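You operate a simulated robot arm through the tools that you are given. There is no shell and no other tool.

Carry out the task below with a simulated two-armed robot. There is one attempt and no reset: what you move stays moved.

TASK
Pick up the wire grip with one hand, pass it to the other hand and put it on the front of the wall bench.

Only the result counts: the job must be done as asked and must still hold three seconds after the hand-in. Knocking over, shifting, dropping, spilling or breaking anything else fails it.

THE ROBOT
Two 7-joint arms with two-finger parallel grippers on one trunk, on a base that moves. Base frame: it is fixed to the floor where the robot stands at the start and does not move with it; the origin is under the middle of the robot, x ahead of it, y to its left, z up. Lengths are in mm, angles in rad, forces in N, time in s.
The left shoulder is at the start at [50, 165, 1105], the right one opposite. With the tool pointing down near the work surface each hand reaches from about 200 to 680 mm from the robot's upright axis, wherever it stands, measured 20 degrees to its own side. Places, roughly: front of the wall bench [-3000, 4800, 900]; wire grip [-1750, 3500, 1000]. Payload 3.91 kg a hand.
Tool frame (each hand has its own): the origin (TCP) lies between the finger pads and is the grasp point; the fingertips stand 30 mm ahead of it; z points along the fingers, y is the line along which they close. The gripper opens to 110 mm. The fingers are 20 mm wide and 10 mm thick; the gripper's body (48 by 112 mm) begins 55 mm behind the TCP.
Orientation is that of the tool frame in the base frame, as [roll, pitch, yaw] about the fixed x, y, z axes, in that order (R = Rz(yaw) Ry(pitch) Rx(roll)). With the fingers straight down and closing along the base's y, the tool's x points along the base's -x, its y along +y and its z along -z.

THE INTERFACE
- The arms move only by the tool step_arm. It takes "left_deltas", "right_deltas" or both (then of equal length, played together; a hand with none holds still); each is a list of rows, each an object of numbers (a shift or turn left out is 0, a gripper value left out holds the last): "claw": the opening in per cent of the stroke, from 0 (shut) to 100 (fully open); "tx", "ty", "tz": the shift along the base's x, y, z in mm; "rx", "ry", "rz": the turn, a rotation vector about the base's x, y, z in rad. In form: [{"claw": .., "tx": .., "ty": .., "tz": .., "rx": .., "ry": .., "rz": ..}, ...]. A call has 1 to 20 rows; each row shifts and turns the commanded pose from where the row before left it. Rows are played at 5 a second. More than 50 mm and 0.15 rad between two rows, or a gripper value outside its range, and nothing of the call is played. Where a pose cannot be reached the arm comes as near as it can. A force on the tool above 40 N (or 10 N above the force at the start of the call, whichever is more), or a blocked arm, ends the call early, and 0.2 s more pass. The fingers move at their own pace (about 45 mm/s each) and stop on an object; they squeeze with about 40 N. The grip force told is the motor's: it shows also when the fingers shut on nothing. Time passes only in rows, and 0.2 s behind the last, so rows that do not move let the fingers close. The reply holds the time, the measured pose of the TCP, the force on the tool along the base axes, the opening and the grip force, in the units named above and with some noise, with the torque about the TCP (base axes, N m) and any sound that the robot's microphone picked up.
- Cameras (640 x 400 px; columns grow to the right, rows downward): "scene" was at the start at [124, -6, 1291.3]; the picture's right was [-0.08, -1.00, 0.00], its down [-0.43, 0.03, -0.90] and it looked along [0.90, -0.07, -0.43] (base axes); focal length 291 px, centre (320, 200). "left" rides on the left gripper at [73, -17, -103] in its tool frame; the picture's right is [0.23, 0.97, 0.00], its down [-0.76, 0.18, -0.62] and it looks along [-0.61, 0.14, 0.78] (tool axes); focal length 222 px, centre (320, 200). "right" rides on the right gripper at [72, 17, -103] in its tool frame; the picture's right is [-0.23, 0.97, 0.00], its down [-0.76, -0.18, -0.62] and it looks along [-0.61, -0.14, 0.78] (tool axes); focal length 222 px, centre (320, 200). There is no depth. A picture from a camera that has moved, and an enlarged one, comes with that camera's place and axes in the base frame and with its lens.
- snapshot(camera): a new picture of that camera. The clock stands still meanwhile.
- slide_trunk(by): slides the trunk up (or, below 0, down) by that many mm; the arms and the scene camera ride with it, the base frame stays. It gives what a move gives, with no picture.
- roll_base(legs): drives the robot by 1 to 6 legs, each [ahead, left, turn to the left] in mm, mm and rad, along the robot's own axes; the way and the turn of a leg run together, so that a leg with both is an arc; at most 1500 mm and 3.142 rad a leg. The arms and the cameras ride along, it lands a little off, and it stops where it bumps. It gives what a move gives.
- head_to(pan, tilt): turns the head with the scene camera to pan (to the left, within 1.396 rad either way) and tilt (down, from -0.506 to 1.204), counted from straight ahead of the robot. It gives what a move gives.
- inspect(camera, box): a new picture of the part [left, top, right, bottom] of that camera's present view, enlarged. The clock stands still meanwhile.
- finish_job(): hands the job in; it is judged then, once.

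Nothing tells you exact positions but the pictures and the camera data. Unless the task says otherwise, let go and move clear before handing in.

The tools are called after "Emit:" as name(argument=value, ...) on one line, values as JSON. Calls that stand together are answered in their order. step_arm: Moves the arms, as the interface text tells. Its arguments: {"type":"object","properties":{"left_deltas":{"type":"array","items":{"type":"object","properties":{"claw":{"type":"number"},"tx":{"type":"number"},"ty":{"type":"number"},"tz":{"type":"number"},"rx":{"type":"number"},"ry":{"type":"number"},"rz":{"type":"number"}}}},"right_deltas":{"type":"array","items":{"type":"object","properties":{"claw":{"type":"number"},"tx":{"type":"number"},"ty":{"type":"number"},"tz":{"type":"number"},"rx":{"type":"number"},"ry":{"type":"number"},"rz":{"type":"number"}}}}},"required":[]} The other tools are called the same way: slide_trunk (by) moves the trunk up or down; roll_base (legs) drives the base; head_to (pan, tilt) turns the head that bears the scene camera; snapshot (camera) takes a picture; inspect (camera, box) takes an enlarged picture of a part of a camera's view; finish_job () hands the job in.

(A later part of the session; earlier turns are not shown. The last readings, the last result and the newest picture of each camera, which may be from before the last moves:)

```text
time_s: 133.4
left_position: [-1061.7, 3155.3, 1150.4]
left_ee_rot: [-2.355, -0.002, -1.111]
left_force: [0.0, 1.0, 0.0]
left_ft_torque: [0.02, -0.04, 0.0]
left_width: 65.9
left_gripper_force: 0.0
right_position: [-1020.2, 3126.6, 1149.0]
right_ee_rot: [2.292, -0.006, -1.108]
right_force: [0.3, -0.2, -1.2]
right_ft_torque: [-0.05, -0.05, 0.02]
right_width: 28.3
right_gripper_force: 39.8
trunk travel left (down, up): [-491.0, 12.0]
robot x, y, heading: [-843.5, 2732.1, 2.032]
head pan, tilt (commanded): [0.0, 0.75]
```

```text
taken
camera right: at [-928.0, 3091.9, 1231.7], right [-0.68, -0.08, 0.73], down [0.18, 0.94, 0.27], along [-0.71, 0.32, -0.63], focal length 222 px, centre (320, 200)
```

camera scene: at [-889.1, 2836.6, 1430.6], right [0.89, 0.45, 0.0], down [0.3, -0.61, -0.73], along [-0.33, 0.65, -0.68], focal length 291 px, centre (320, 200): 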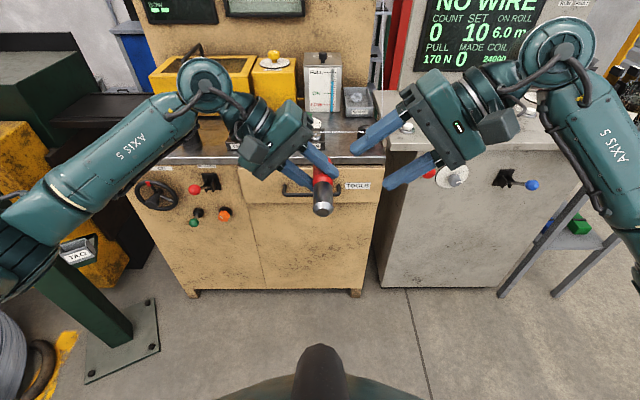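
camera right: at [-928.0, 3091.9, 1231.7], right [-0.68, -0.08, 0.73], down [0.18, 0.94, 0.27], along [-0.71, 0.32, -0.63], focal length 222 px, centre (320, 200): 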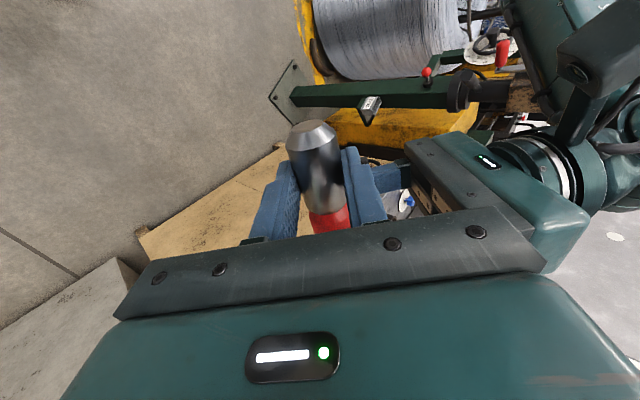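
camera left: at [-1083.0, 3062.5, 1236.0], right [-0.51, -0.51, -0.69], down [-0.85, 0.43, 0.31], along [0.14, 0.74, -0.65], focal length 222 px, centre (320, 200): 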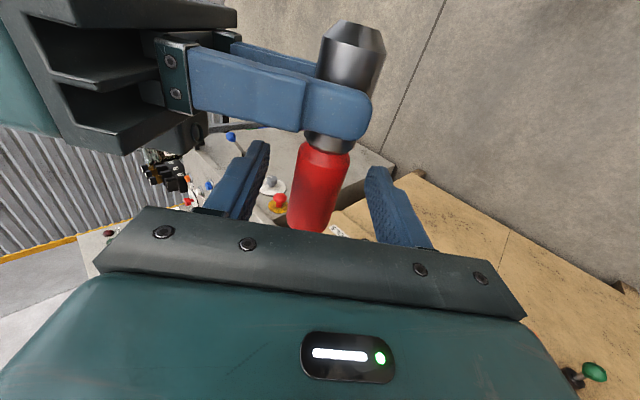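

The right hand holds the grip alone. I'll withdraw the left hand along its fingers, up and to the left.

Emit:
step_arm(left_deltas=[{"tx": -12.7, "ty": -6.3, "tz": 14.1}, {"tx": -19, "ty": -9.5, "tz": 21.2}, {"tx": -19, "ty": -9.5, "tz": 21.2}, {"tx": -19, "ty": -9.5, "tz": 21.2}, {"tx": -25, "ty": -12.5, "tz": 10}, {"tx": -30, "ty": -15}, {"tx": -30, "ty": -15}, {}])

Emit:
snapshot(camera="scene")

Emit:
snapshot(camera="right")

```text
time_s: 135.2
left_position: [-1220.5, 3079.3, 1240.6]
left_ee_rot: [-2.356, -0.004, -1.111]
left_force: [-0.2, 0.3, 0.7]
left_ft_torque: [-0.01, -0.01, -0.03]
left_width: 66.0
left_gripper_force: 0.1
right_position: [-1018.9, 3127.5, 1149.7]
right_ee_rot: [2.291, -0.007, -1.105]
right_force: [0.4, 0.3, -0.5]
right_ft_torque: [-0.08, -0.04, -0.01]
right_width: 28.2
right_gripper_force: 40.2
trunk travel left (down, up): [-491.0, 12.0]
robot x, y, heading: [-842.3, 2732.4, 2.032]
head pan, tilt (commanded): [0.0, 0.75]
```

```text
taken
camera scene: at [-889.1, 2837.0, 1430.6], right [0.89, 0.45, 0.0], down [0.3, -0.61, -0.73], along [-0.33, 0.65, -0.68], focal length 291 px, centre (320, 200)
```

scene: 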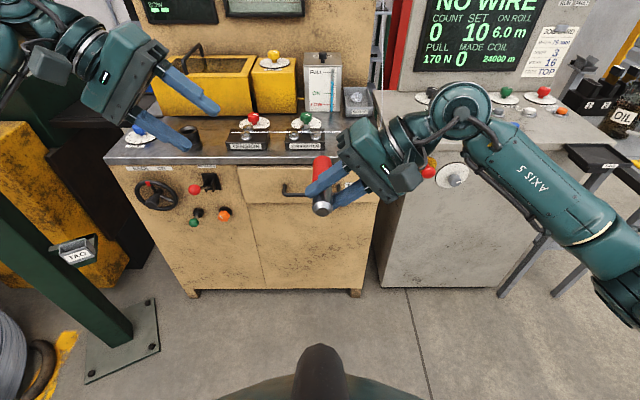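

```text
taken
camera right: at [-927.7, 3092.2, 1231.7], right [-0.68, -0.08, 0.73], down [0.18, 0.94, 0.27], along [-0.71, 0.32, -0.63], focal length 222 px, centre (320, 200)
```

right: 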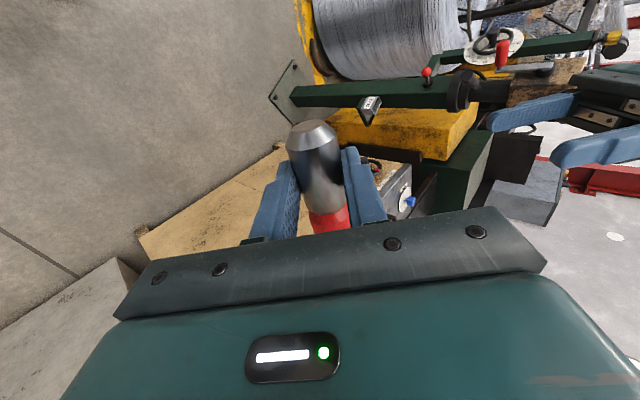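

The handover is complete. I'll bring both hands slowly back to upright carrying poses close to my body, pointing down.

Emit:
step_arm(left_deltas=[{"tx": 5.4, "ty": -5.2, "tz": -2.9, "rx": -0.025, "ry": 0.0502}, {"tx": 5.4, "ty": -5.2, "tz": -2.9, "rx": -0.025, "ry": 0.0502}, {"tx": 5.4, "ty": -5.2, "tz": -2.9, "rx": -0.025, "ry": 0.0502}, {"tx": 5.4, "ty": -5.2, "tz": -2.9, "rx": -0.025, "ry": 0.0502}, {"tx": 5.4, "ty": -5.2, "tz": -2.9, "rx": -0.025, "ry": 0.0502}, {"tx": 5.4, "ty": -5.2, "tz": -2.9, "rx": -0.025, "ry": 0.0502}, {"tx": 5.4, "ty": -5.2, "tz": -2.9, "rx": -0.025, "ry": 0.0502}, {"tx": 5.4, "ty": -5.2, "tz": -2.9, "rx": -0.025, "ry": 0.0502}, {"tx": 5.4, "ty": -5.2, "tz": -2.9, "rx": -0.025, "ry": 0.0502}, {"tx": 5.4, "ty": -5.2, "tz": -2.9, "rx": -0.025, "ry": 0.0502}, {"tx": 5.4, "ty": -5.2, "tz": -2.9, "rx": -0.025, "ry": 0.0502}, {"tx": 5.4, "ty": -5.2, "tz": -2.9, "rx": -0.025, "ry": 0.0502}, {"tx": 5.4, "ty": -5.2, "tz": -2.9, "rx": -0.025, "ry": 0.0502}, {"tx": 5.4, "ty": -5.2, "tz": -2.9, "rx": -0.025, "ry": 0.0502}, {}], right_deltas=[{"tx": 12.1, "ty": 1.9, "tz": 3.6, "rx": 0.0271, "ry": -0.0543}, {"tx": 12.1, "ty": 1.9, "tz": 3.6, "rx": 0.0271, "ry": -0.0543}, {"tx": 12.1, "ty": 1.9, "tz": 3.6, "rx": 0.0271, "ry": -0.0543}, {"tx": 12.1, "ty": 1.9, "tz": 3.6, "rx": 0.0271, "ry": -0.0543}, {"tx": 12.1, "ty": 1.9, "tz": 3.6, "rx": 0.0271, "ry": -0.0543}, {"tx": 12.1, "ty": 1.9, "tz": 3.6, "rx": 0.0271, "ry": -0.0543}, {"tx": 12.1, "ty": 1.9, "tz": 3.6, "rx": 0.0271, "ry": -0.0543}, {"tx": 12.1, "ty": 1.9, "tz": 3.6, "rx": 0.0271, "ry": -0.0543}, {"tx": 12.1, "ty": 1.9, "tz": 3.6, "rx": 0.0271, "ry": -0.0543}, {"tx": 12.1, "ty": 1.9, "tz": 3.6, "rx": 0.0271, "ry": -0.0543}, {"tx": 12.1, "ty": 1.9, "tz": 3.6, "rx": 0.0271, "ry": -0.0543}, {"tx": 12.1, "ty": 1.9, "tz": 3.6, "rx": 0.0271, "ry": -0.0543}, {"tx": 12.1, "ty": 1.9, "tz": 3.6, "rx": 0.0271, "ry": -0.0543}, {"tx": 12.1, "ty": 1.9, "tz": 3.6, "rx": 0.0271, "ry": -0.0543}, {}])

Emit:
snapshot(camera="right")

Emit:
head_to(pan=-0.9, tilt=0.4)

Emit:
snapshot(camera="scene")

```text
time_s: 138.4
left_position: [-1141.6, 3008.1, 1197.1]
left_ee_rot: [-3.141, -0.002, -1.106]
left_force: [-0.5, 0.7, 0.8]
left_ft_torque: [0.0, 0.01, 0.04]
left_width: 66.2
left_gripper_force: 0.0
right_position: [-850.8, 3155.5, 1199.8]
right_ee_rot: [-3.141, -0.007, -1.111]
right_force: [-0.5, 0.3, -1.5]
right_ft_torque: [-0.04, 0.02, 0.0]
right_width: 28.1
right_gripper_force: 39.8
trunk travel left (down, up): [-491.0, 12.0]
robot x, y, heading: [-848.0, 2735.1, 2.039]
head pan, tilt (commanded): [0.0, 0.75]
```

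```text
taken
camera right: at [-833.4, 3083.4, 1304.4], right [-0.97, -0.23, 0.0], down [-0.18, 0.76, 0.62], along [-0.14, 0.6, -0.79], focal length 222 px, centre (320, 200)
```

right: 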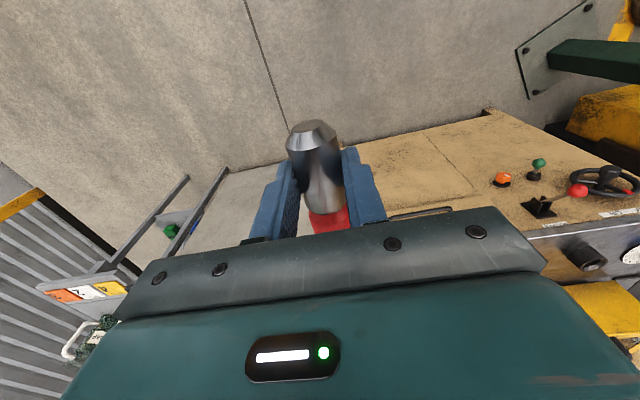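

```text
time_s: 139.6
left_position: [-1141.0, 3007.7, 1195.4]
left_ee_rot: [-3.141, -0.003, -1.105]
left_force: [0.0, 0.5, 0.4]
left_ft_torque: [-0.01, 0.0, 0.01]
left_width: 65.9
left_gripper_force: 0.0
right_position: [-851.6, 3156.7, 1200.8]
right_ee_rot: [3.14, -0.004, -1.112]
right_force: [1.0, 0.3, -0.9]
right_ft_torque: [-0.05, 0.01, -0.01]
right_width: 28.1
right_gripper_force: 40.0
trunk travel left (down, up): [-491.0, 12.0]
robot x, y, heading: [-841.9, 2732.0, 2.031]
head pan, tilt (commanded): [-0.901, 0.4]
```

```text
taken
camera scene: at [-813.2, 2846.6, 1461.7], right [0.91, -0.42, 0.0], down [-0.16, -0.35, -0.92], along [0.39, 0.83, -0.39], focal length 291 px, centre (320, 200)
```

scene: 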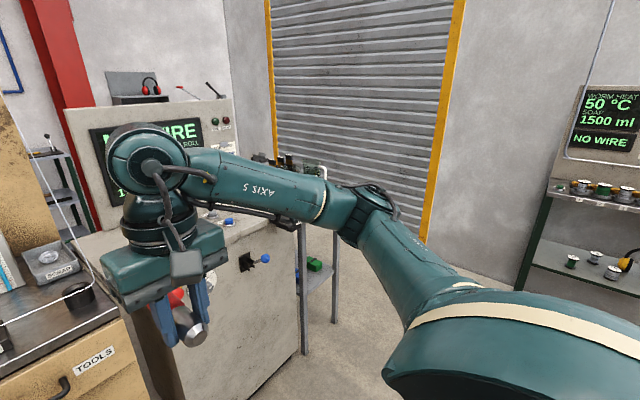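

The grip is secure in the right hand. Now I look to the right for the way round the READY console to the wall bench.

Emit:
head_to(pan=-1.39, tilt=0.45)

Emit:
snapshot(camera="scene")

Emit:
head_to(pan=-0.3, tilt=0.2)

Emit:
snapshot(camera="scene")

```text
time_s: 140.5
left_position: [-1140.7, 3007.7, 1196.2]
left_ee_rot: [3.141, -0.003, -1.106]
left_force: [0.0, -0.4, 0.3]
left_ft_torque: [-0.03, 0.0, 0.0]
left_width: 65.8
left_gripper_force: 0.1
right_position: [-850.0, 3154.5, 1200.4]
right_ee_rot: [3.139, -0.004, -1.113]
right_force: [-0.6, -0.1, -2.1]
right_ft_torque: [-0.06, 0.0, 0.03]
right_width: 28.4
right_gripper_force: 39.8
trunk travel left (down, up): [-491.0, 12.0]
robot x, y, heading: [-843.8, 2735.2, 2.033]
head pan, tilt (commanded): [-1.389, 0.45]
```

```text
taken
camera scene: at [-778.9, 2818.0, 1457.0], right [0.6, -0.8, 0.0], down [-0.35, -0.26, -0.9], along [0.72, 0.54, -0.44], focal length 291 px, centre (320, 200)
```

scene: 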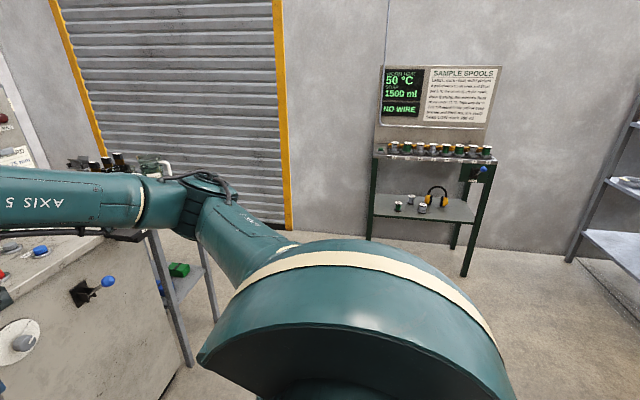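

```text
time_s: 141.8
left_position: [-1141.8, 3007.7, 1195.6]
left_ee_rot: [3.141, -0.001, -1.106]
left_force: [-0.4, 0.5, 0.0]
left_ft_torque: [0.04, 0.01, 0.01]
left_width: 65.8
left_gripper_force: 0.1
right_position: [-849.9, 3155.4, 1199.4]
right_ee_rot: [3.139, -0.006, -1.113]
right_force: [-0.2, -1.2, -1.6]
right_ft_torque: [-0.02, -0.04, 0.01]
right_width: 28.2
right_gripper_force: 40.1
trunk travel left (down, up): [-491.0, 12.0]
robot x, y, heading: [-844.9, 2734.2, 2.033]
head pan, tilt (commanded): [-0.3, 0.201]
```

```text
taken
camera scene: at [-867.4, 2854.6, 1480.2], right [0.99, 0.16, 0.0], down [0.03, -0.2, -0.98], along [-0.16, 0.97, -0.2], focal length 291 px, centre (320, 200)
```

scene: 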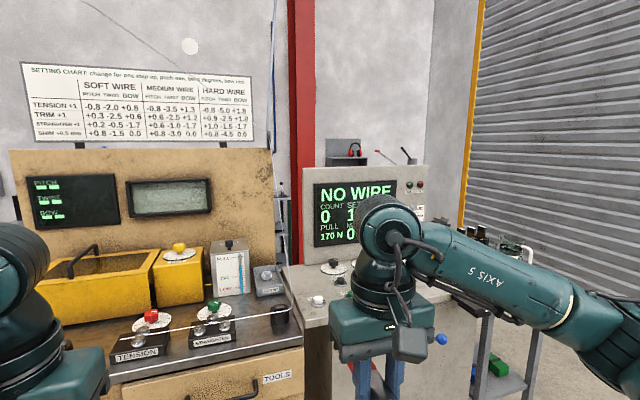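

The passage between the small frame table and the shutter wall is about 1 m wide. I'll drive right 1350 mm in the open and look through it.

Emit:
roll_base(legs=[[-100, -1350, 0]])

Emit:
head_to(pan=0.1, tilt=0.3)

Emit:
snapshot(camera="scene")

Emit:
head_to(pan=-0.7, tilt=0.4)

Emit:
snapshot(camera="scene")

```text
time_s: 153.6
left_position: [76.2, 3513.9, 1195.0]
left_ee_rot: [-3.142, -0.001, -1.086]
left_force: [-0.3, 0.4, -0.7]
left_ft_torque: [0.02, 0.0, -0.03]
left_width: 66.1
left_gripper_force: 0.1
right_position: [365.9, 3667.7, 1199.5]
right_ee_rot: [3.139, -0.005, -1.09]
right_force: [-0.2, -0.6, -1.4]
right_ft_torque: [-0.07, -0.02, 0.03]
right_width: 28.2
right_gripper_force: 40.2
trunk travel left (down, up): [-491.0, 12.0]
robot x, y, heading: [380.9, 3249.5, 2.052]
head pan, tilt (commanded): [-0.3, 0.201]
```

```text
time_s: 154.5
left_position: [77.2, 3514.2, 1195.2]
left_ee_rot: [3.141, -0.001, -1.086]
left_force: [0.5, 0.9, -0.3]
left_ft_torque: [0.02, 0.01, 0.0]
left_width: 66.2
left_gripper_force: 0.1
right_position: [364.4, 3668.2, 1200.0]
right_ee_rot: [3.14, -0.005, -1.091]
right_force: [0.6, -0.1, -1.5]
right_ft_torque: [0.01, -0.01, 0.01]
right_width: 28.3
right_gripper_force: 40.4
trunk travel left (down, up): [-491.0, 12.0]
robot x, y, heading: [381.5, 3248.2, 2.05]
head pan, tilt (commanded): [0.099, 0.3]
```

```text
taken
camera scene: at [320.3, 3353.3, 1471.0], right [0.83, 0.55, 0.0], down [0.16, -0.25, -0.96], along [-0.53, 0.8, -0.3], focal length 291 px, centre (320, 200)
```

scene: 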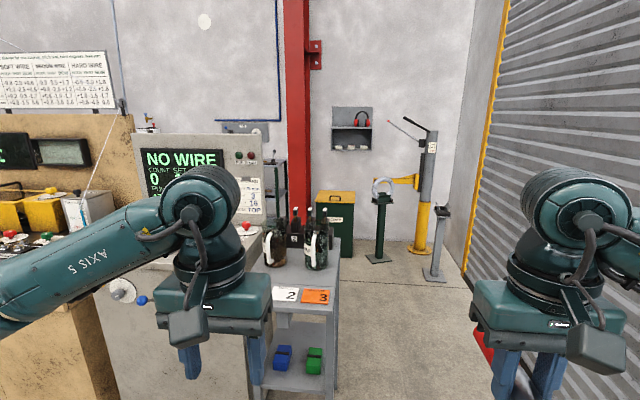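

```text
time_s: 155.6
left_position: [77.2, 3514.9, 1196.9]
left_ee_rot: [-3.141, -0.002, -1.085]
left_force: [0.8, 0.4, 0.2]
left_ft_torque: [-0.01, 0.0, 0.03]
left_width: 66.0
left_gripper_force: 0.1
right_position: [366.0, 3669.1, 1199.6]
right_ee_rot: [3.142, -0.004, -1.09]
right_force: [-0.4, 0.5, -1.3]
right_ft_torque: [-0.05, -0.03, -0.03]
right_width: 28.4
right_gripper_force: 40.1
trunk travel left (down, up): [-491.0, 12.0]
robot x, y, heading: [382.4, 3249.5, 2.051]
head pan, tilt (commanded): [-0.7, 0.4]
```

```text
taken
camera scene: at [391.4, 3365.9, 1461.7], right [0.98, -0.21, 0.0], down [-0.08, -0.38, -0.92], along [0.2, 0.9, -0.39], focal length 291 px, centre (320, 200)
```

scene: 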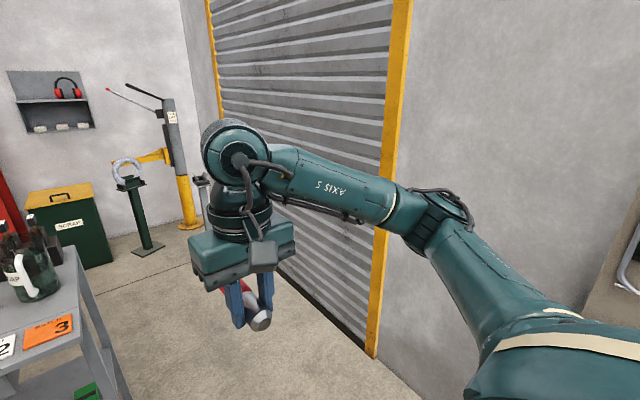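

The passage runs straight ahead: the small table's side is about 40 mm left of my axis and the shutter wall about 1050 mm right. I'll go ahead 400 while moving right 460, then straight on 1000, and look.

Emit:
roll_base(legs=[[400, -460, 0]])

Emit:
head_to(pan=0.0, tilt=0.4)

Emit:
snapshot(camera="scene")

Emit:
head_to(pan=0.6, tilt=0.3)

Emit:
snapshot(camera="scene")

```text
time_s: 160.2
left_position: [295.1, 4093.1, 1196.2]
left_ee_rot: [3.141, -0.002, -1.099]
left_force: [-0.2, 0.9, -0.3]
left_ft_torque: [-0.01, 0.0, 0.01]
left_width: 65.9
left_gripper_force: 0.0
right_position: [585.7, 4243.3, 1199.3]
right_ee_rot: [3.139, -0.005, -1.107]
right_force: [-0.4, -0.5, -2.3]
right_ft_torque: [-0.05, -0.04, -0.01]
right_width: 28.2
right_gripper_force: 40.4
trunk travel left (down, up): [-491.0, 12.0]
robot x, y, heading: [594.1, 3825.7, 2.041]
head pan, tilt (commanded): [-0.7, 0.4]
```

```text
time_s: 161.2
left_position: [295.5, 4092.1, 1196.8]
left_ee_rot: [3.14, -0.001, -1.101]
left_force: [-0.4, 0.3, 0.8]
left_ft_torque: [-0.01, 0.0, 0.03]
left_width: 65.9
left_gripper_force: 0.1
right_position: [584.8, 4243.2, 1198.9]
right_ee_rot: [3.14, -0.005, -1.104]
right_force: [-0.2, -0.1, -1.1]
right_ft_torque: [-0.09, -0.01, -0.01]
right_width: 28.0
right_gripper_force: 40.7
trunk travel left (down, up): [-491.0, 12.0]
robot x, y, heading: [597.4, 3820.6, 2.042]
head pan, tilt (commanded): [0.0, 0.4]
```

```text
taken
camera scene: at [544.5, 3933.2, 1461.7], right [0.89, 0.45, 0.0], down [0.18, -0.35, -0.92], along [-0.42, 0.82, -0.39], focal length 291 px, centre (320, 200)
```

scene: 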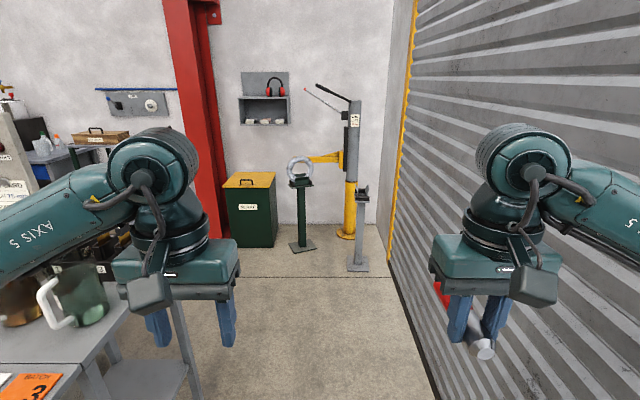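

```text
time_s: 162.2
left_position: [295.4, 4093.9, 1195.9]
left_ee_rot: [3.141, -0.001, -1.099]
left_force: [0.6, -0.5, 1.0]
left_ft_torque: [0.0, 0.02, -0.04]
left_width: 65.8
left_gripper_force: 0.1
right_position: [585.8, 4243.3, 1199.4]
right_ee_rot: [3.14, -0.007, -1.105]
right_force: [-0.3, -0.4, -1.5]
right_ft_torque: [-0.05, -0.01, 0.02]
right_width: 28.5
right_gripper_force: 40.3
trunk travel left (down, up): [-491.0, 12.0]
robot x, y, heading: [596.4, 3822.5, 2.043]
head pan, tilt (commanded): [0.6, 0.3]
```

```text
taken
camera scene: at [504.6, 3895.4, 1470.9], right [0.48, 0.88, 0.0], down [0.26, -0.14, -0.96], along [-0.84, 0.46, -0.3], focal length 291 px, centre (320, 200)
```

scene: 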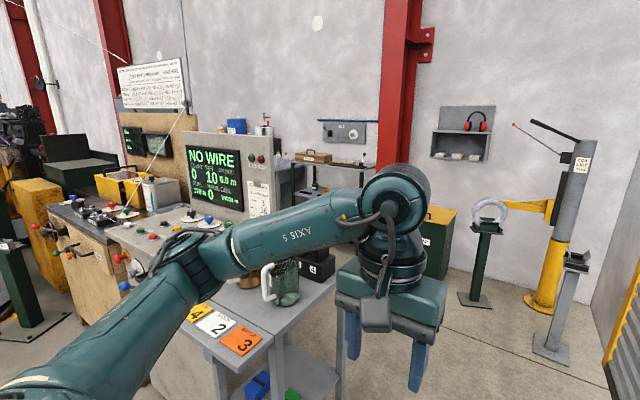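

The right elbow has about 75 mm to the shutter wall and the left forearm is well above the small table. I'll go on ahead 1000 mm, easing 70 mm to the left, and then look left along the back aisle.

Emit:
roll_base(legs=[[300, 70, 0], [700, 0, 0]])

Emit:
head_to(pan=0.9, tilt=0.35)

Emit:
snapshot(camera="scene")

Emit:
head_to(pan=0.2, tilt=0.5)

Emit:
snapshot(camera="scene")

```text
time_s: 167.7
left_position: [-233.7, 4938.8, 1195.4]
left_ee_rot: [3.141, -0.002, -1.085]
left_force: [0.3, 1.3, 0.5]
left_ft_torque: [0.0, -0.01, -0.03]
left_width: 66.1
left_gripper_force: 0.1
right_position: [53.4, 5093.6, 1199.6]
right_ee_rot: [3.14, -0.004, -1.089]
right_force: [-0.3, 0.3, -0.9]
right_ft_torque: [-0.05, -0.05, 0.03]
right_width: 28.1
right_gripper_force: 39.9
trunk travel left (down, up): [-491.0, 12.0]
robot x, y, heading: [70.6, 4674.3, 2.058]
head pan, tilt (commanded): [0.6, 0.3]
```

```text
time_s: 168.5
left_position: [-234.2, 4937.3, 1196.0]
left_ee_rot: [3.141, -0.001, -1.083]
left_force: [-0.2, 0.4, 0.8]
left_ft_torque: [-0.01, -0.03, 0.03]
left_width: 65.8
left_gripper_force: 0.1
right_position: [53.6, 5092.8, 1199.5]
right_ee_rot: [3.139, -0.005, -1.089]
right_force: [0.1, -0.6, -2.2]
right_ft_torque: [-0.08, 0.0, -0.01]
right_width: 28.6
right_gripper_force: 39.9
trunk travel left (down, up): [-491.0, 12.0]
robot x, y, heading: [69.7, 4671.1, 2.055]
head pan, tilt (commanded): [0.901, 0.351]
```

```text
taken
camera scene: at [-30.7, 4717.2, 1466.3], right [0.18, 0.98, 0.0], down [0.34, -0.06, -0.94], along [-0.92, 0.17, -0.34], focal length 291 px, centre (320, 200)
```

scene: 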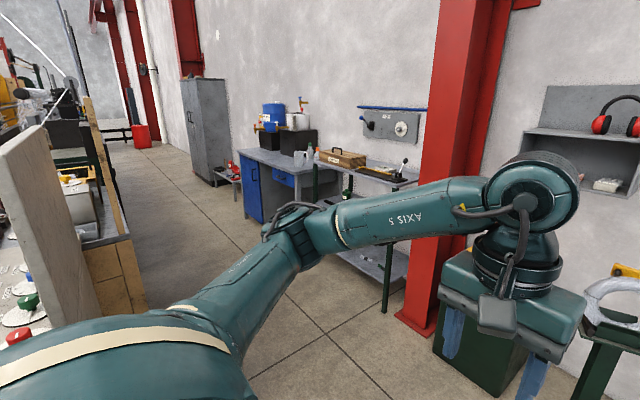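

```text
time_s: 169.6
left_position: [-234.5, 4937.1, 1195.7]
left_ee_rot: [-3.141, -0.001, -1.084]
left_force: [0.4, 0.3, 0.2]
left_ft_torque: [-0.01, 0.01, -0.01]
left_width: 66.0
left_gripper_force: 0.0
right_position: [54.6, 5093.2, 1200.5]
right_ee_rot: [3.14, -0.006, -1.09]
right_force: [0.3, 0.0, -1.4]
right_ft_torque: [-0.03, -0.04, 0.01]
right_width: 28.5
right_gripper_force: 39.9
trunk travel left (down, up): [-491.0, 12.0]
robot x, y, heading: [74.2, 4675.3, 2.055]
head pan, tilt (commanded): [0.201, 0.499]
```

```text
taken
camera scene: at [3.1, 4770.4, 1452.6], right [0.77, 0.63, 0.0], down [0.3, -0.37, -0.88], along [-0.56, 0.68, -0.48], focal length 291 px, centre (320, 200)
```

scene: 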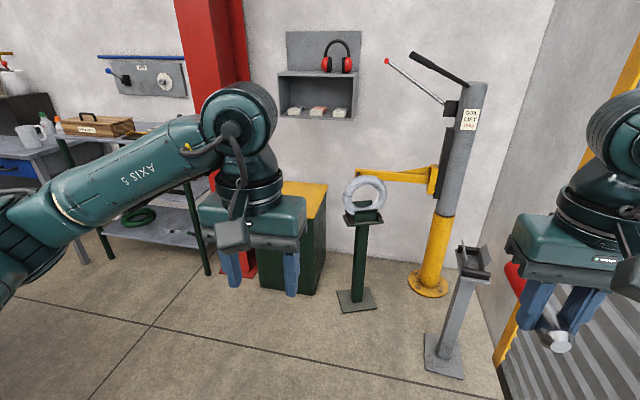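

I see the wall bench: grey top with blue cabinets, blue drum and white pot, left along a wide back aisle. I'll drive ahead and left along the aisle towards it, facing it all the time.

Emit:
roll_base(legs=[[500, 250, 0], [250, 1200, 0]])

Emit:
head_to(pan=0.6, tilt=0.45)

Emit:
snapshot(camera="scene")

```text
time_s: 183.0
left_position: [-1849.8, 4931.2, 1196.4]
left_ee_rot: [-3.141, -0.001, -1.084]
left_force: [-0.5, -0.3, 0.1]
left_ft_torque: [-0.02, 0.0, 0.0]
left_width: 66.2
left_gripper_force: 0.0
right_position: [-1562.5, 5086.0, 1199.3]
right_ee_rot: [3.14, -0.005, -1.087]
right_force: [-0.1, -0.6, -1.9]
right_ft_torque: [-0.08, -0.02, 0.01]
right_width: 28.3
right_gripper_force: 40.7
trunk travel left (down, up): [-491.0, 12.0]
robot x, y, heading: [-1543.7, 4667.1, 2.059]
head pan, tilt (commanded): [0.201, 0.499]
```

```text
time_s: 183.9
left_position: [-1851.6, 4931.2, 1195.3]
left_ee_rot: [-3.141, -0.004, -1.085]
left_force: [0.8, 0.6, 1.0]
left_ft_torque: [0.0, 0.0, 0.01]
left_width: 66.0
left_gripper_force: 0.0
right_position: [-1561.9, 5085.7, 1200.3]
right_ee_rot: [3.14, -0.004, -1.09]
right_force: [-0.6, 0.1, -1.4]
right_ft_torque: [-0.03, -0.04, -0.01]
right_width: 28.1
right_gripper_force: 39.8
trunk travel left (down, up): [-491.0, 12.0]
robot x, y, heading: [-1546.8, 4665.0, 2.058]
head pan, tilt (commanded): [0.6, 0.45]
```

```text
taken
camera scene: at [-1637.2, 4736.4, 1457.0], right [0.47, 0.89, 0.0], down [0.39, -0.2, -0.9], along [-0.8, 0.42, -0.44], focal length 291 px, centre (320, 200)
```

scene: 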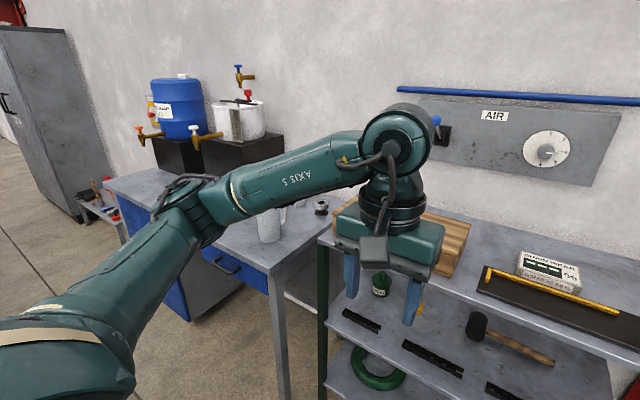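

The bench's front right corner is ahead-left and the shelf table with the wooden box is in front of me. I'll check the floor to my left before going on along the aisle.

Emit:
head_to(pan=1.3, tilt=0.5)

Emit:
snapshot(camera="scene")

```text
time_s: 185.0
left_position: [-1850.2, 4932.6, 1196.9]
left_ee_rot: [3.141, -0.003, -1.085]
left_force: [0.6, -0.4, -0.5]
left_ft_torque: [-0.01, -0.02, 0.04]
left_width: 65.8
left_gripper_force: 0.0
right_position: [-1563.4, 5087.3, 1199.3]
right_ee_rot: [3.14, -0.006, -1.089]
right_force: [-0.1, -0.3, -1.8]
right_ft_torque: [-0.08, -0.03, 0.0]
right_width: 28.5
right_gripper_force: 40.5
trunk travel left (down, up): [-491.0, 12.0]
robot x, y, heading: [-1544.8, 4668.7, 2.061]
head pan, tilt (commanded): [1.3, 0.499]
```

```text
taken
camera scene: at [-1644.7, 4674.2, 1452.6], right [-0.21, 0.98, 0.0], down [0.47, 0.1, -0.88], along [-0.86, -0.19, -0.48], focal length 291 px, centre (320, 200)
```

scene: 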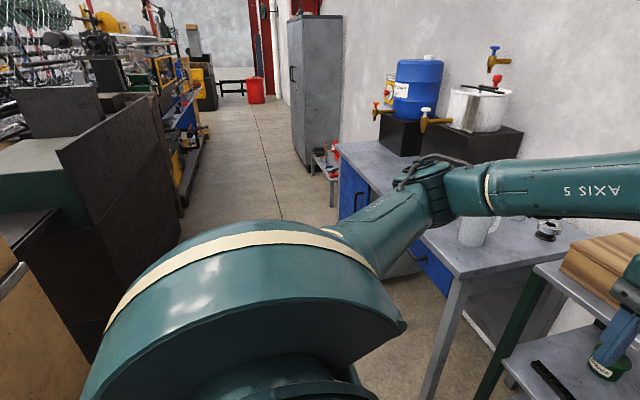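

The aisle to the left is free; the bench's front edge runs parallel to my front, about 600 mm ahead. I'll slide left 1370 mm along it.

Emit:
roll_base(legs=[[0, 700, 0], [0, 670, 0]])

Emit:
head_to(pan=-0.1, tilt=0.55)

Emit:
snapshot(camera="scene")

Emit:
snapshot(camera="right")

```text
time_s: 197.5
left_position: [-3062.0, 4286.6, 1196.8]
left_ee_rot: [-3.141, -0.001, -1.081]
left_force: [0.8, -0.4, -0.4]
left_ft_torque: [0.0, -0.02, -0.01]
left_width: 65.8
left_gripper_force: 0.0
right_position: [-2775.2, 4443.6, 1201.0]
right_ee_rot: [3.139, -0.005, -1.087]
right_force: [0.4, -0.1, -0.6]
right_ft_torque: [-0.04, -0.03, 0.0]
right_width: 28.1
right_gripper_force: 40.4
trunk travel left (down, up): [-491.0, 12.0]
robot x, y, heading: [-2754.7, 4026.2, 2.062]
head pan, tilt (commanded): [1.3, 0.499]
```

```text
time_s: 199.0
left_position: [-3061.8, 4286.6, 1196.1]
left_ee_rot: [-3.142, -0.001, -1.081]
left_force: [0.0, 0.4, 0.2]
left_ft_torque: [0.0, -0.02, -0.04]
left_width: 65.9
left_gripper_force: 0.1
right_position: [-2774.6, 4443.4, 1198.8]
right_ee_rot: [3.14, -0.006, -1.087]
right_force: [0.4, 0.2, -1.2]
right_ft_torque: [-0.04, 0.0, -0.01]
right_width: 28.4
right_gripper_force: 40.6
trunk travel left (down, up): [-491.0, 12.0]
robot x, y, heading: [-2753.1, 4019.7, 2.06]
head pan, tilt (commanded): [-0.099, 0.55]
```

```text
taken
camera scene: at [-2800.8, 4133.1, 1448.0], right [0.92, 0.38, 0.0], down [0.2, -0.48, -0.85], along [-0.32, 0.79, -0.52], focal length 291 px, centre (320, 200)
```

scene: 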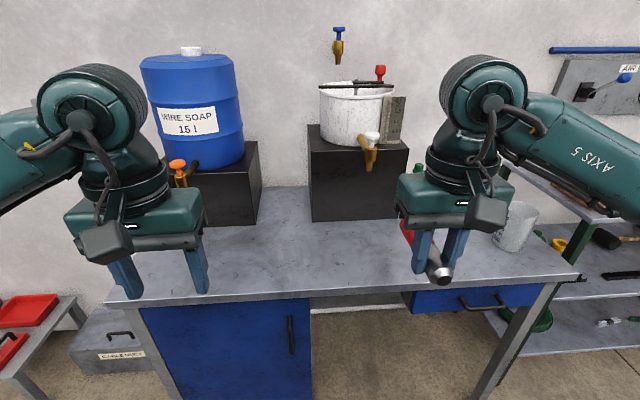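

```text
taken
camera right: at [-2755.9, 4371.2, 1304.3], right [-0.97, -0.25, 0.0], down [-0.2, 0.76, 0.62], along [-0.16, 0.6, -0.79], focal length 222 px, centre (320, 200)
```

right: 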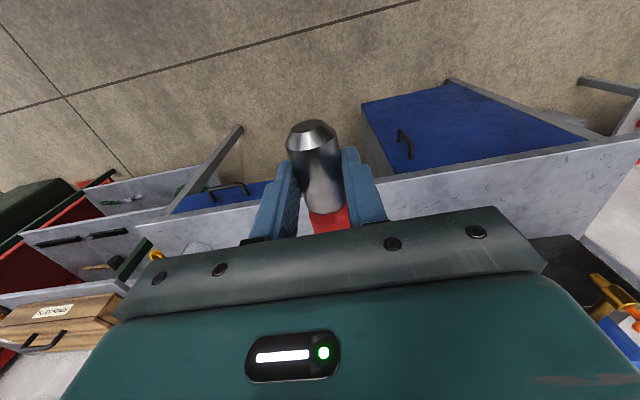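

The wall bench is right in front of me with a free front area; triangulation gives its top at about z 838 and its front edge about 650 mm ahead, and the named spot (-3000, 4800) lies mid-bench, 150 mm behind the edge. I'll drive ahead 220 mm, 23 left.

Emit:
roll_base(legs=[[220, 23, -0.02]])

Emit:
head_to(pan=-0.15, tilt=0.75)

Emit:
snapshot(camera="scene")

Emit:
snapshot(camera="right")

```text
time_s: 200.7
left_position: [-3175.7, 4474.0, 1195.8]
left_ee_rot: [3.141, -0.001, -1.1]
left_force: [0.1, -0.3, 0.9]
left_ft_torque: [-0.01, 0.01, -0.01]
left_width: 65.9
left_gripper_force: 0.0
right_position: [-2886.6, 4623.8, 1199.4]
right_ee_rot: [3.139, -0.008, -1.107]
right_force: [0.4, 0.0, -1.9]
right_ft_torque: [-0.06, -0.04, 0.0]
right_width: 28.2
right_gripper_force: 39.6
trunk travel left (down, up): [-491.0, 12.0]
robot x, y, heading: [-2876.4, 4199.9, 2.038]
head pan, tilt (commanded): [-0.099, 0.55]
```

```text
time_s: 201.4
left_position: [-3176.8, 4473.5, 1195.5]
left_ee_rot: [-3.142, -0.003, -1.102]
left_force: [-0.8, 0.1, -0.5]
left_ft_torque: [0.0, 0.04, -0.02]
left_width: 66.0
left_gripper_force: 0.1
right_position: [-2885.8, 4623.0, 1199.4]
right_ee_rot: [3.138, -0.004, -1.107]
right_force: [0.4, 0.9, -1.4]
right_ft_torque: [-0.03, -0.01, -0.02]
right_width: 28.4
right_gripper_force: 39.8
trunk travel left (down, up): [-491.0, 12.0]
robot x, y, heading: [-2877.8, 4204.1, 2.041]
head pan, tilt (commanded): [-0.15, 0.75]
```

```text
taken
camera scene: at [-2911.4, 4308.8, 1430.7], right [0.95, 0.31, 0.0], down [0.21, -0.65, -0.73], along [-0.23, 0.69, -0.68], focal length 291 px, centre (320, 200)
```

scene: 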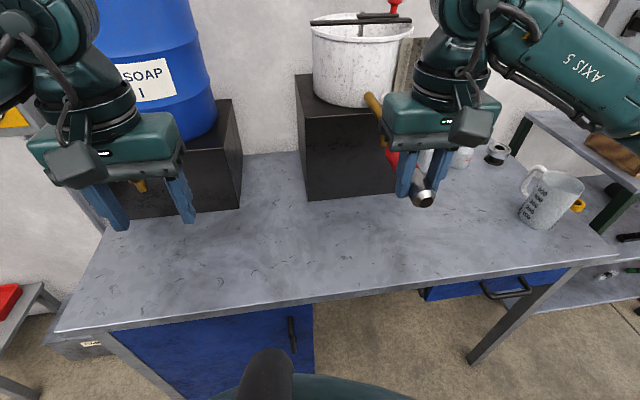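

```text
taken
camera right: at [-2868.2, 4550.9, 1304.4], right [-0.97, -0.23, 0.0], down [-0.18, 0.76, 0.62], along [-0.14, 0.6, -0.79], focal length 222 px, centre (320, 200)
```

right: 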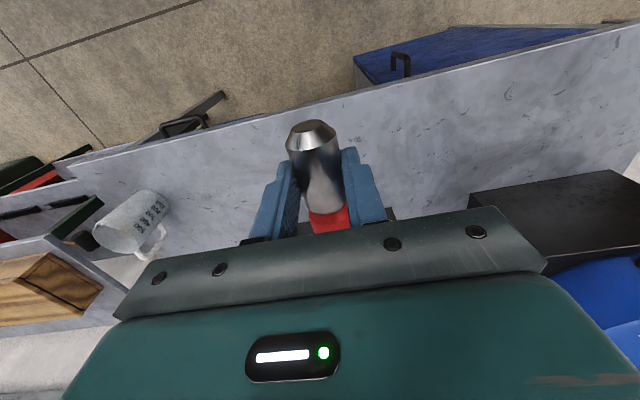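

The edge and height estimates agree again (bench top z ≈ 838). I'll move the right hand over the free spot in mid-bench, about 100 mm behind the edge, and descend to z ≈ 920.

Emit:
step_arm(right_deltas=[{"tx": -28.3, "ty": 28}, {"tx": -28.3, "ty": 28}, {"tx": -28.3, "ty": 28}, {"tx": -28.3, "ty": 28}, {"tz": -35}, {"tz": -35}, {"tz": -35}, {"tz": -35}, {"tz": -35}, {"tz": -35}, {"tz": -35}, {"tz": -30}, {}])

Emit:
snapshot(camera="right")

Emit:
snapshot(camera="scene")

```text
time_s: 204.2
left_position: [-3175.3, 4473.6, 1195.9]
left_ee_rot: [-3.141, -0.001, -1.103]
left_force: [0.3, 0.1, 0.6]
left_ft_torque: [0.02, 0.01, 0.02]
left_width: 66.0
left_gripper_force: 0.1
right_position: [-3000.1, 4735.7, 923.8]
right_ee_rot: [3.139, -0.006, -1.107]
right_force: [0.4, 0.4, -1.2]
right_ft_torque: [-0.06, -0.05, -0.02]
right_width: 28.3
right_gripper_force: 39.9
trunk travel left (down, up): [-491.0, 12.0]
robot x, y, heading: [-2874.9, 4202.6, 2.038]
head pan, tilt (commanded): [-0.15, 0.75]
```

```text
taken
camera right: at [-2982.3, 4664.1, 1029.5], right [-0.97, -0.23, 0.0], down [-0.18, 0.76, 0.62], along [-0.14, 0.6, -0.79], focal length 222 px, centre (320, 200)
```

right: 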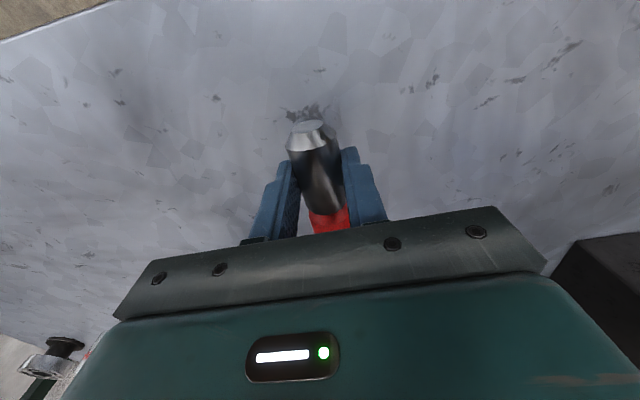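

```text
taken
camera scene: at [-2911.4, 4308.9, 1430.6], right [0.95, 0.31, 0.0], down [0.21, -0.65, -0.73], along [-0.23, 0.69, -0.68], focal length 291 px, centre (320, 200)
```

scene: 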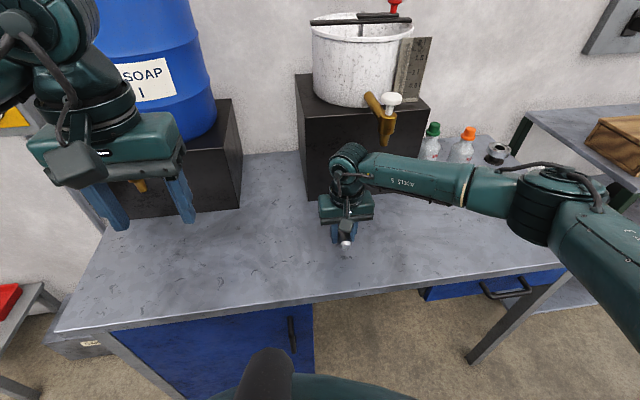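

The right hand is above the free bench front with about 50 mm to go. I'll lower 40 mm and look at the gap.

Emit:
step_arm(right_deltas=[{"tz": -15}, {"tz": -15}, {"tz": -10}, {}])

Emit:
snapshot(camera="right")

Emit:
inspect(camera="scene", box=[300, 180, 400, 280])

```text
time_s: 205.2
left_position: [-3175.2, 4471.5, 1198.2]
left_ee_rot: [-3.139, 0.001, -1.103]
left_force: [0.2, 0.0, 0.9]
left_ft_torque: [0.0, 0.0, -0.02]
left_width: 66.0
left_gripper_force: 0.0
right_position: [-2999.2, 4739.2, 890.5]
right_ee_rot: [3.138, 0.006, -1.107]
right_force: [1.7, 4.9, 35.7]
right_ft_torque: [0.03, -0.35, 0.02]
right_width: 28.4
right_gripper_force: 40.1
trunk travel left (down, up): [-491.0, 12.0]
robot x, y, heading: [-2874.0, 4200.7, 2.04]
head pan, tilt (commanded): [-0.15, 0.75]
```

```text
taken
camera right: at [-2980.8, 4665.1, 994.0], right [-0.97, -0.23, 0.0], down [-0.18, 0.76, 0.63], along [-0.15, 0.61, -0.78], focal length 222 px, centre (320, 200)
```

right: 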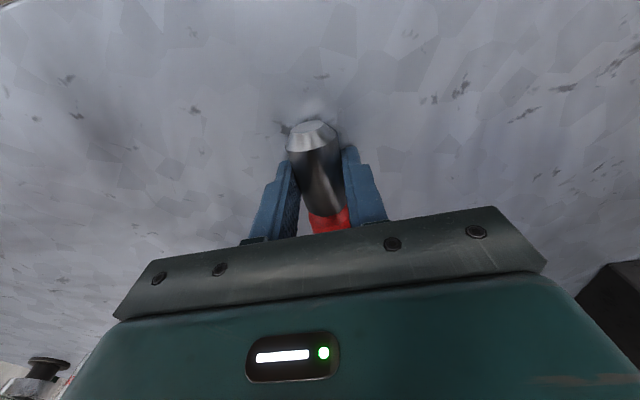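

```text
4.00 times, centred on (350, 230) of scene
camera zoom: at [-2910.5, 4305.6, 1431.5], right [0.95, 0.31, 0.0], down [0.21, -0.65, -0.73], along [-0.23, 0.7, -0.68], focal length 1166 px, centre (200, 80)
```

zoom: 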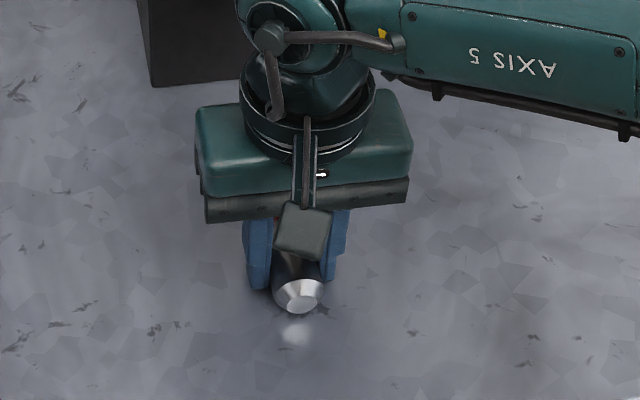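

The grip has touched the bench earlier than expected (36 N upward at z 890.5), so the top is nearer z 860. I'll ease up a few mm to lighten the contact.

Emit:
step_arm(right_deltas=[{"tz": 3}, {"tz": 2}, {}])

Emit:
inspect(camera="right", box=[240, 90, 400, 240])

```text
time_s: 206.0
left_position: [-3175.9, 4472.7, 1195.8]
left_ee_rot: [3.141, -0.001, -1.102]
left_force: [-0.2, -0.2, -0.1]
left_ft_torque: [-0.01, -0.01, 0.03]
left_width: 66.4
left_gripper_force: 0.1
right_position: [-2998.7, 4735.4, 889.9]
right_ee_rot: [3.14, -0.002, -1.106]
right_force: [-2.4, 6.6, 16.6]
right_ft_torque: [0.57, 0.3, -0.01]
right_width: 28.3
right_gripper_force: 39.8
trunk travel left (down, up): [-491.0, 12.0]
robot x, y, heading: [-2876.9, 4199.4, 2.041]
head pan, tilt (commanded): [-0.15, 0.75]
```

```text
2.67 times, centred on (320, 165) of right
camera zoom: at [-2980.7, 4663.6, 994.7], right [-0.97, -0.23, 0.0], down [-0.18, 0.76, 0.62], along [-0.15, 0.6, -0.78], focal length 592 px, centre (320, 293)
```

zoom: 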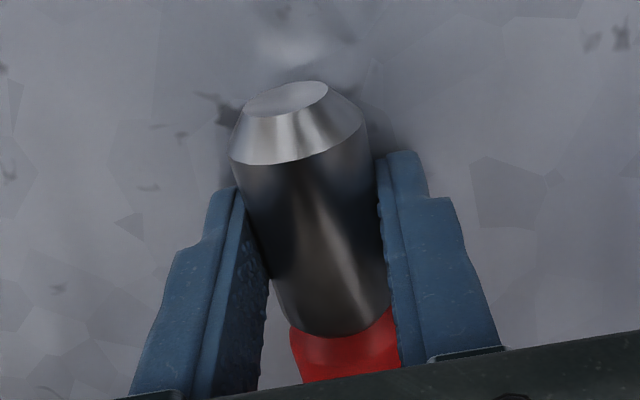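

Contact is along the grip near the hand with about 17 N. I'll ease up 3 mm more, so it just rests on the bench.

Emit:
step_arm(right_deltas=[{"tz": 1.5}, {"tz": 1.5}, {}])

Emit:
inspect(camera="scene", box=[300, 180, 400, 280])

```text
time_s: 206.8
left_position: [-3175.0, 4472.9, 1195.2]
left_ee_rot: [3.142, 0.0, -1.102]
left_force: [0.1, 0.7, 0.4]
left_ft_torque: [0.03, 0.0, -0.01]
left_width: 65.9
left_gripper_force: 0.1
right_position: [-2997.4, 4734.3, 889.9]
right_ee_rot: [3.141, -0.009, -1.108]
right_force: [0.7, 0.2, -2.4]
right_ft_torque: [-0.06, -0.02, 0.02]
right_width: 28.5
right_gripper_force: 40.0
trunk travel left (down, up): [-491.0, 12.0]
robot x, y, heading: [-2874.9, 4204.6, 2.046]
head pan, tilt (commanded): [-0.15, 0.75]
```

```text
4.00 times, centred on (350, 230) of scene
camera zoom: at [-2911.4, 4308.9, 1430.4], right [0.95, 0.31, 0.0], down [0.21, -0.65, -0.73], along [-0.23, 0.69, -0.68], focal length 1166 px, centre (200, 80)
```

zoom: 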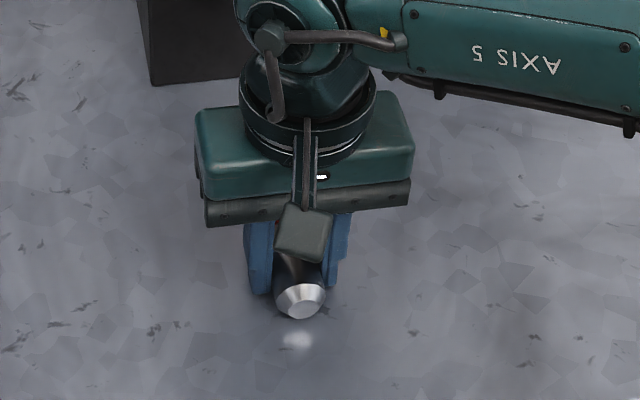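

The force is back to just the grip's weight, so it hovers within about 1 mm of the bench. I'll lower 1.2 mm and open the right gripper gently.

Emit:
step_arm(right_deltas=[{"tz": -1.2}, {}, {"claw": 28}, {"claw": 31}, {"claw": 34}, {"claw": 38}, {"claw": 45}, {"claw": 55}, {"claw": 70}, {"claw": 70}])

Emit:
inspect(camera="right", box=[200, 60, 440, 240])

Emit:
inspect(camera="scene", box=[300, 180, 400, 280])

```text
time_s: 209.0
left_position: [-3176.2, 4473.4, 1196.3]
left_ee_rot: [3.141, -0.002, -1.102]
left_force: [1.2, -0.2, 0.2]
left_ft_torque: [0.0, -0.01, -0.01]
left_width: 66.2
left_gripper_force: 0.1
right_position: [-2999.2, 4734.5, 891.3]
right_ee_rot: [3.138, -0.005, -1.106]
right_force: [-0.4, 0.2, 0.0]
right_ft_torque: [-0.01, 0.04, 0.0]
right_width: 76.9
right_gripper_force: 0.0
trunk travel left (down, up): [-491.0, 12.0]
robot x, y, heading: [-2876.2, 4204.3, 2.047]
head pan, tilt (commanded): [-0.15, 0.75]
```

```text
2.22 times, centred on (320, 150) of right
camera zoom: at [-2981.4, 4663.1, 996.1], right [-0.97, -0.23, 0.0], down [-0.18, 0.76, 0.62], along [-0.14, 0.6, -0.79], focal length 494 px, centre (320, 311)
```

zoom: 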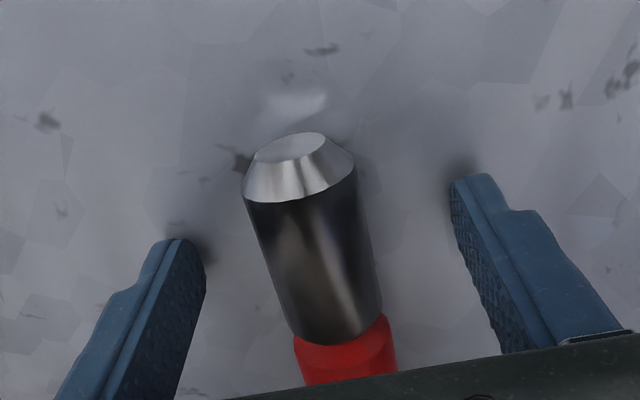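

```text
4.00 times, centred on (350, 230) of scene
camera zoom: at [-2911.4, 4308.8, 1430.6], right [0.95, 0.31, 0.0], down [0.21, -0.65, -0.73], along [-0.23, 0.69, -0.68], focal length 1166 px, centre (200, 80)
```

zoom: 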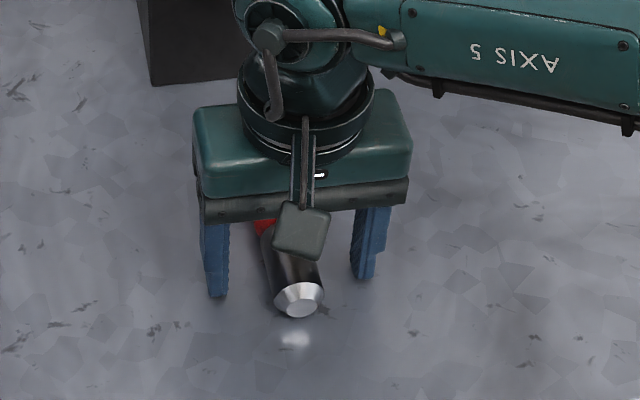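

The grip has been released and rests on the bench between the open fingers. I'll raise the right hand straight up.

Emit:
step_arm(right_deltas=[{"tz": 5}, {"tz": 10}, {"tz": 20}, {"tz": 30}, {"tz": 35}, {"tz": 35}, {"tz": 35}, {"tz": 35}, {"tz": 35}, {"tz": 35}, {"tz": 30}, {}])

Emit:
snapshot(camera="scene")

Emit:
snapshot(camera="right")

```text
time_s: 211.6
left_position: [-3175.4, 4473.6, 1195.6]
left_ee_rot: [3.14, -0.004, -1.101]
left_force: [-0.1, 0.3, 0.1]
left_ft_torque: [-0.02, -0.05, -0.04]
left_width: 65.7
left_gripper_force: 0.1
right_position: [-2998.7, 4736.4, 1196.5]
right_ee_rot: [3.141, -0.004, -1.107]
right_force: [0.3, 0.4, 1.1]
right_ft_torque: [-0.04, -0.03, 0.01]
right_width: 77.2
right_gripper_force: 0.1
trunk travel left (down, up): [-491.0, 12.0]
robot x, y, heading: [-2875.6, 4200.7, 2.042]
head pan, tilt (commanded): [-0.15, 0.75]
```

```text
taken
camera scene: at [-2911.4, 4309.0, 1430.6], right [0.95, 0.31, 0.0], down [0.21, -0.65, -0.73], along [-0.23, 0.69, -0.68], focal length 291 px, centre (320, 200)
```

scene: 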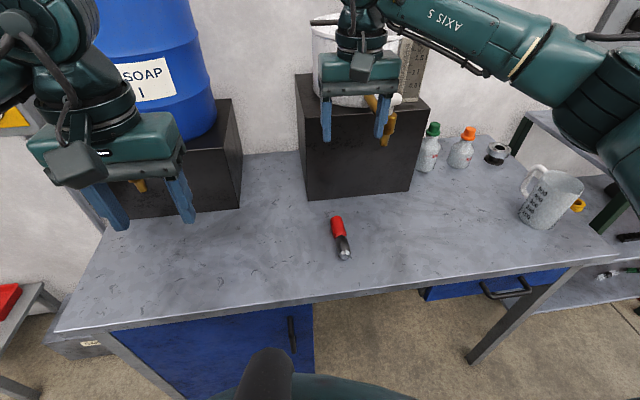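

```text
taken
camera right: at [-2980.6, 4664.1, 1301.8], right [-0.97, -0.23, 0.0], down [-0.18, 0.76, 0.62], along [-0.14, 0.6, -0.79], focal length 222 px, centre (320, 200)
```

right: 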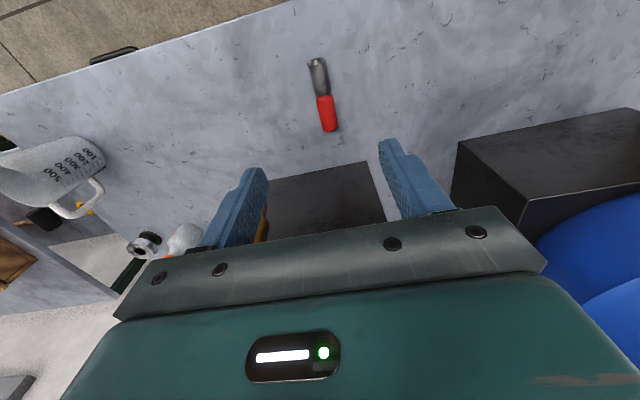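

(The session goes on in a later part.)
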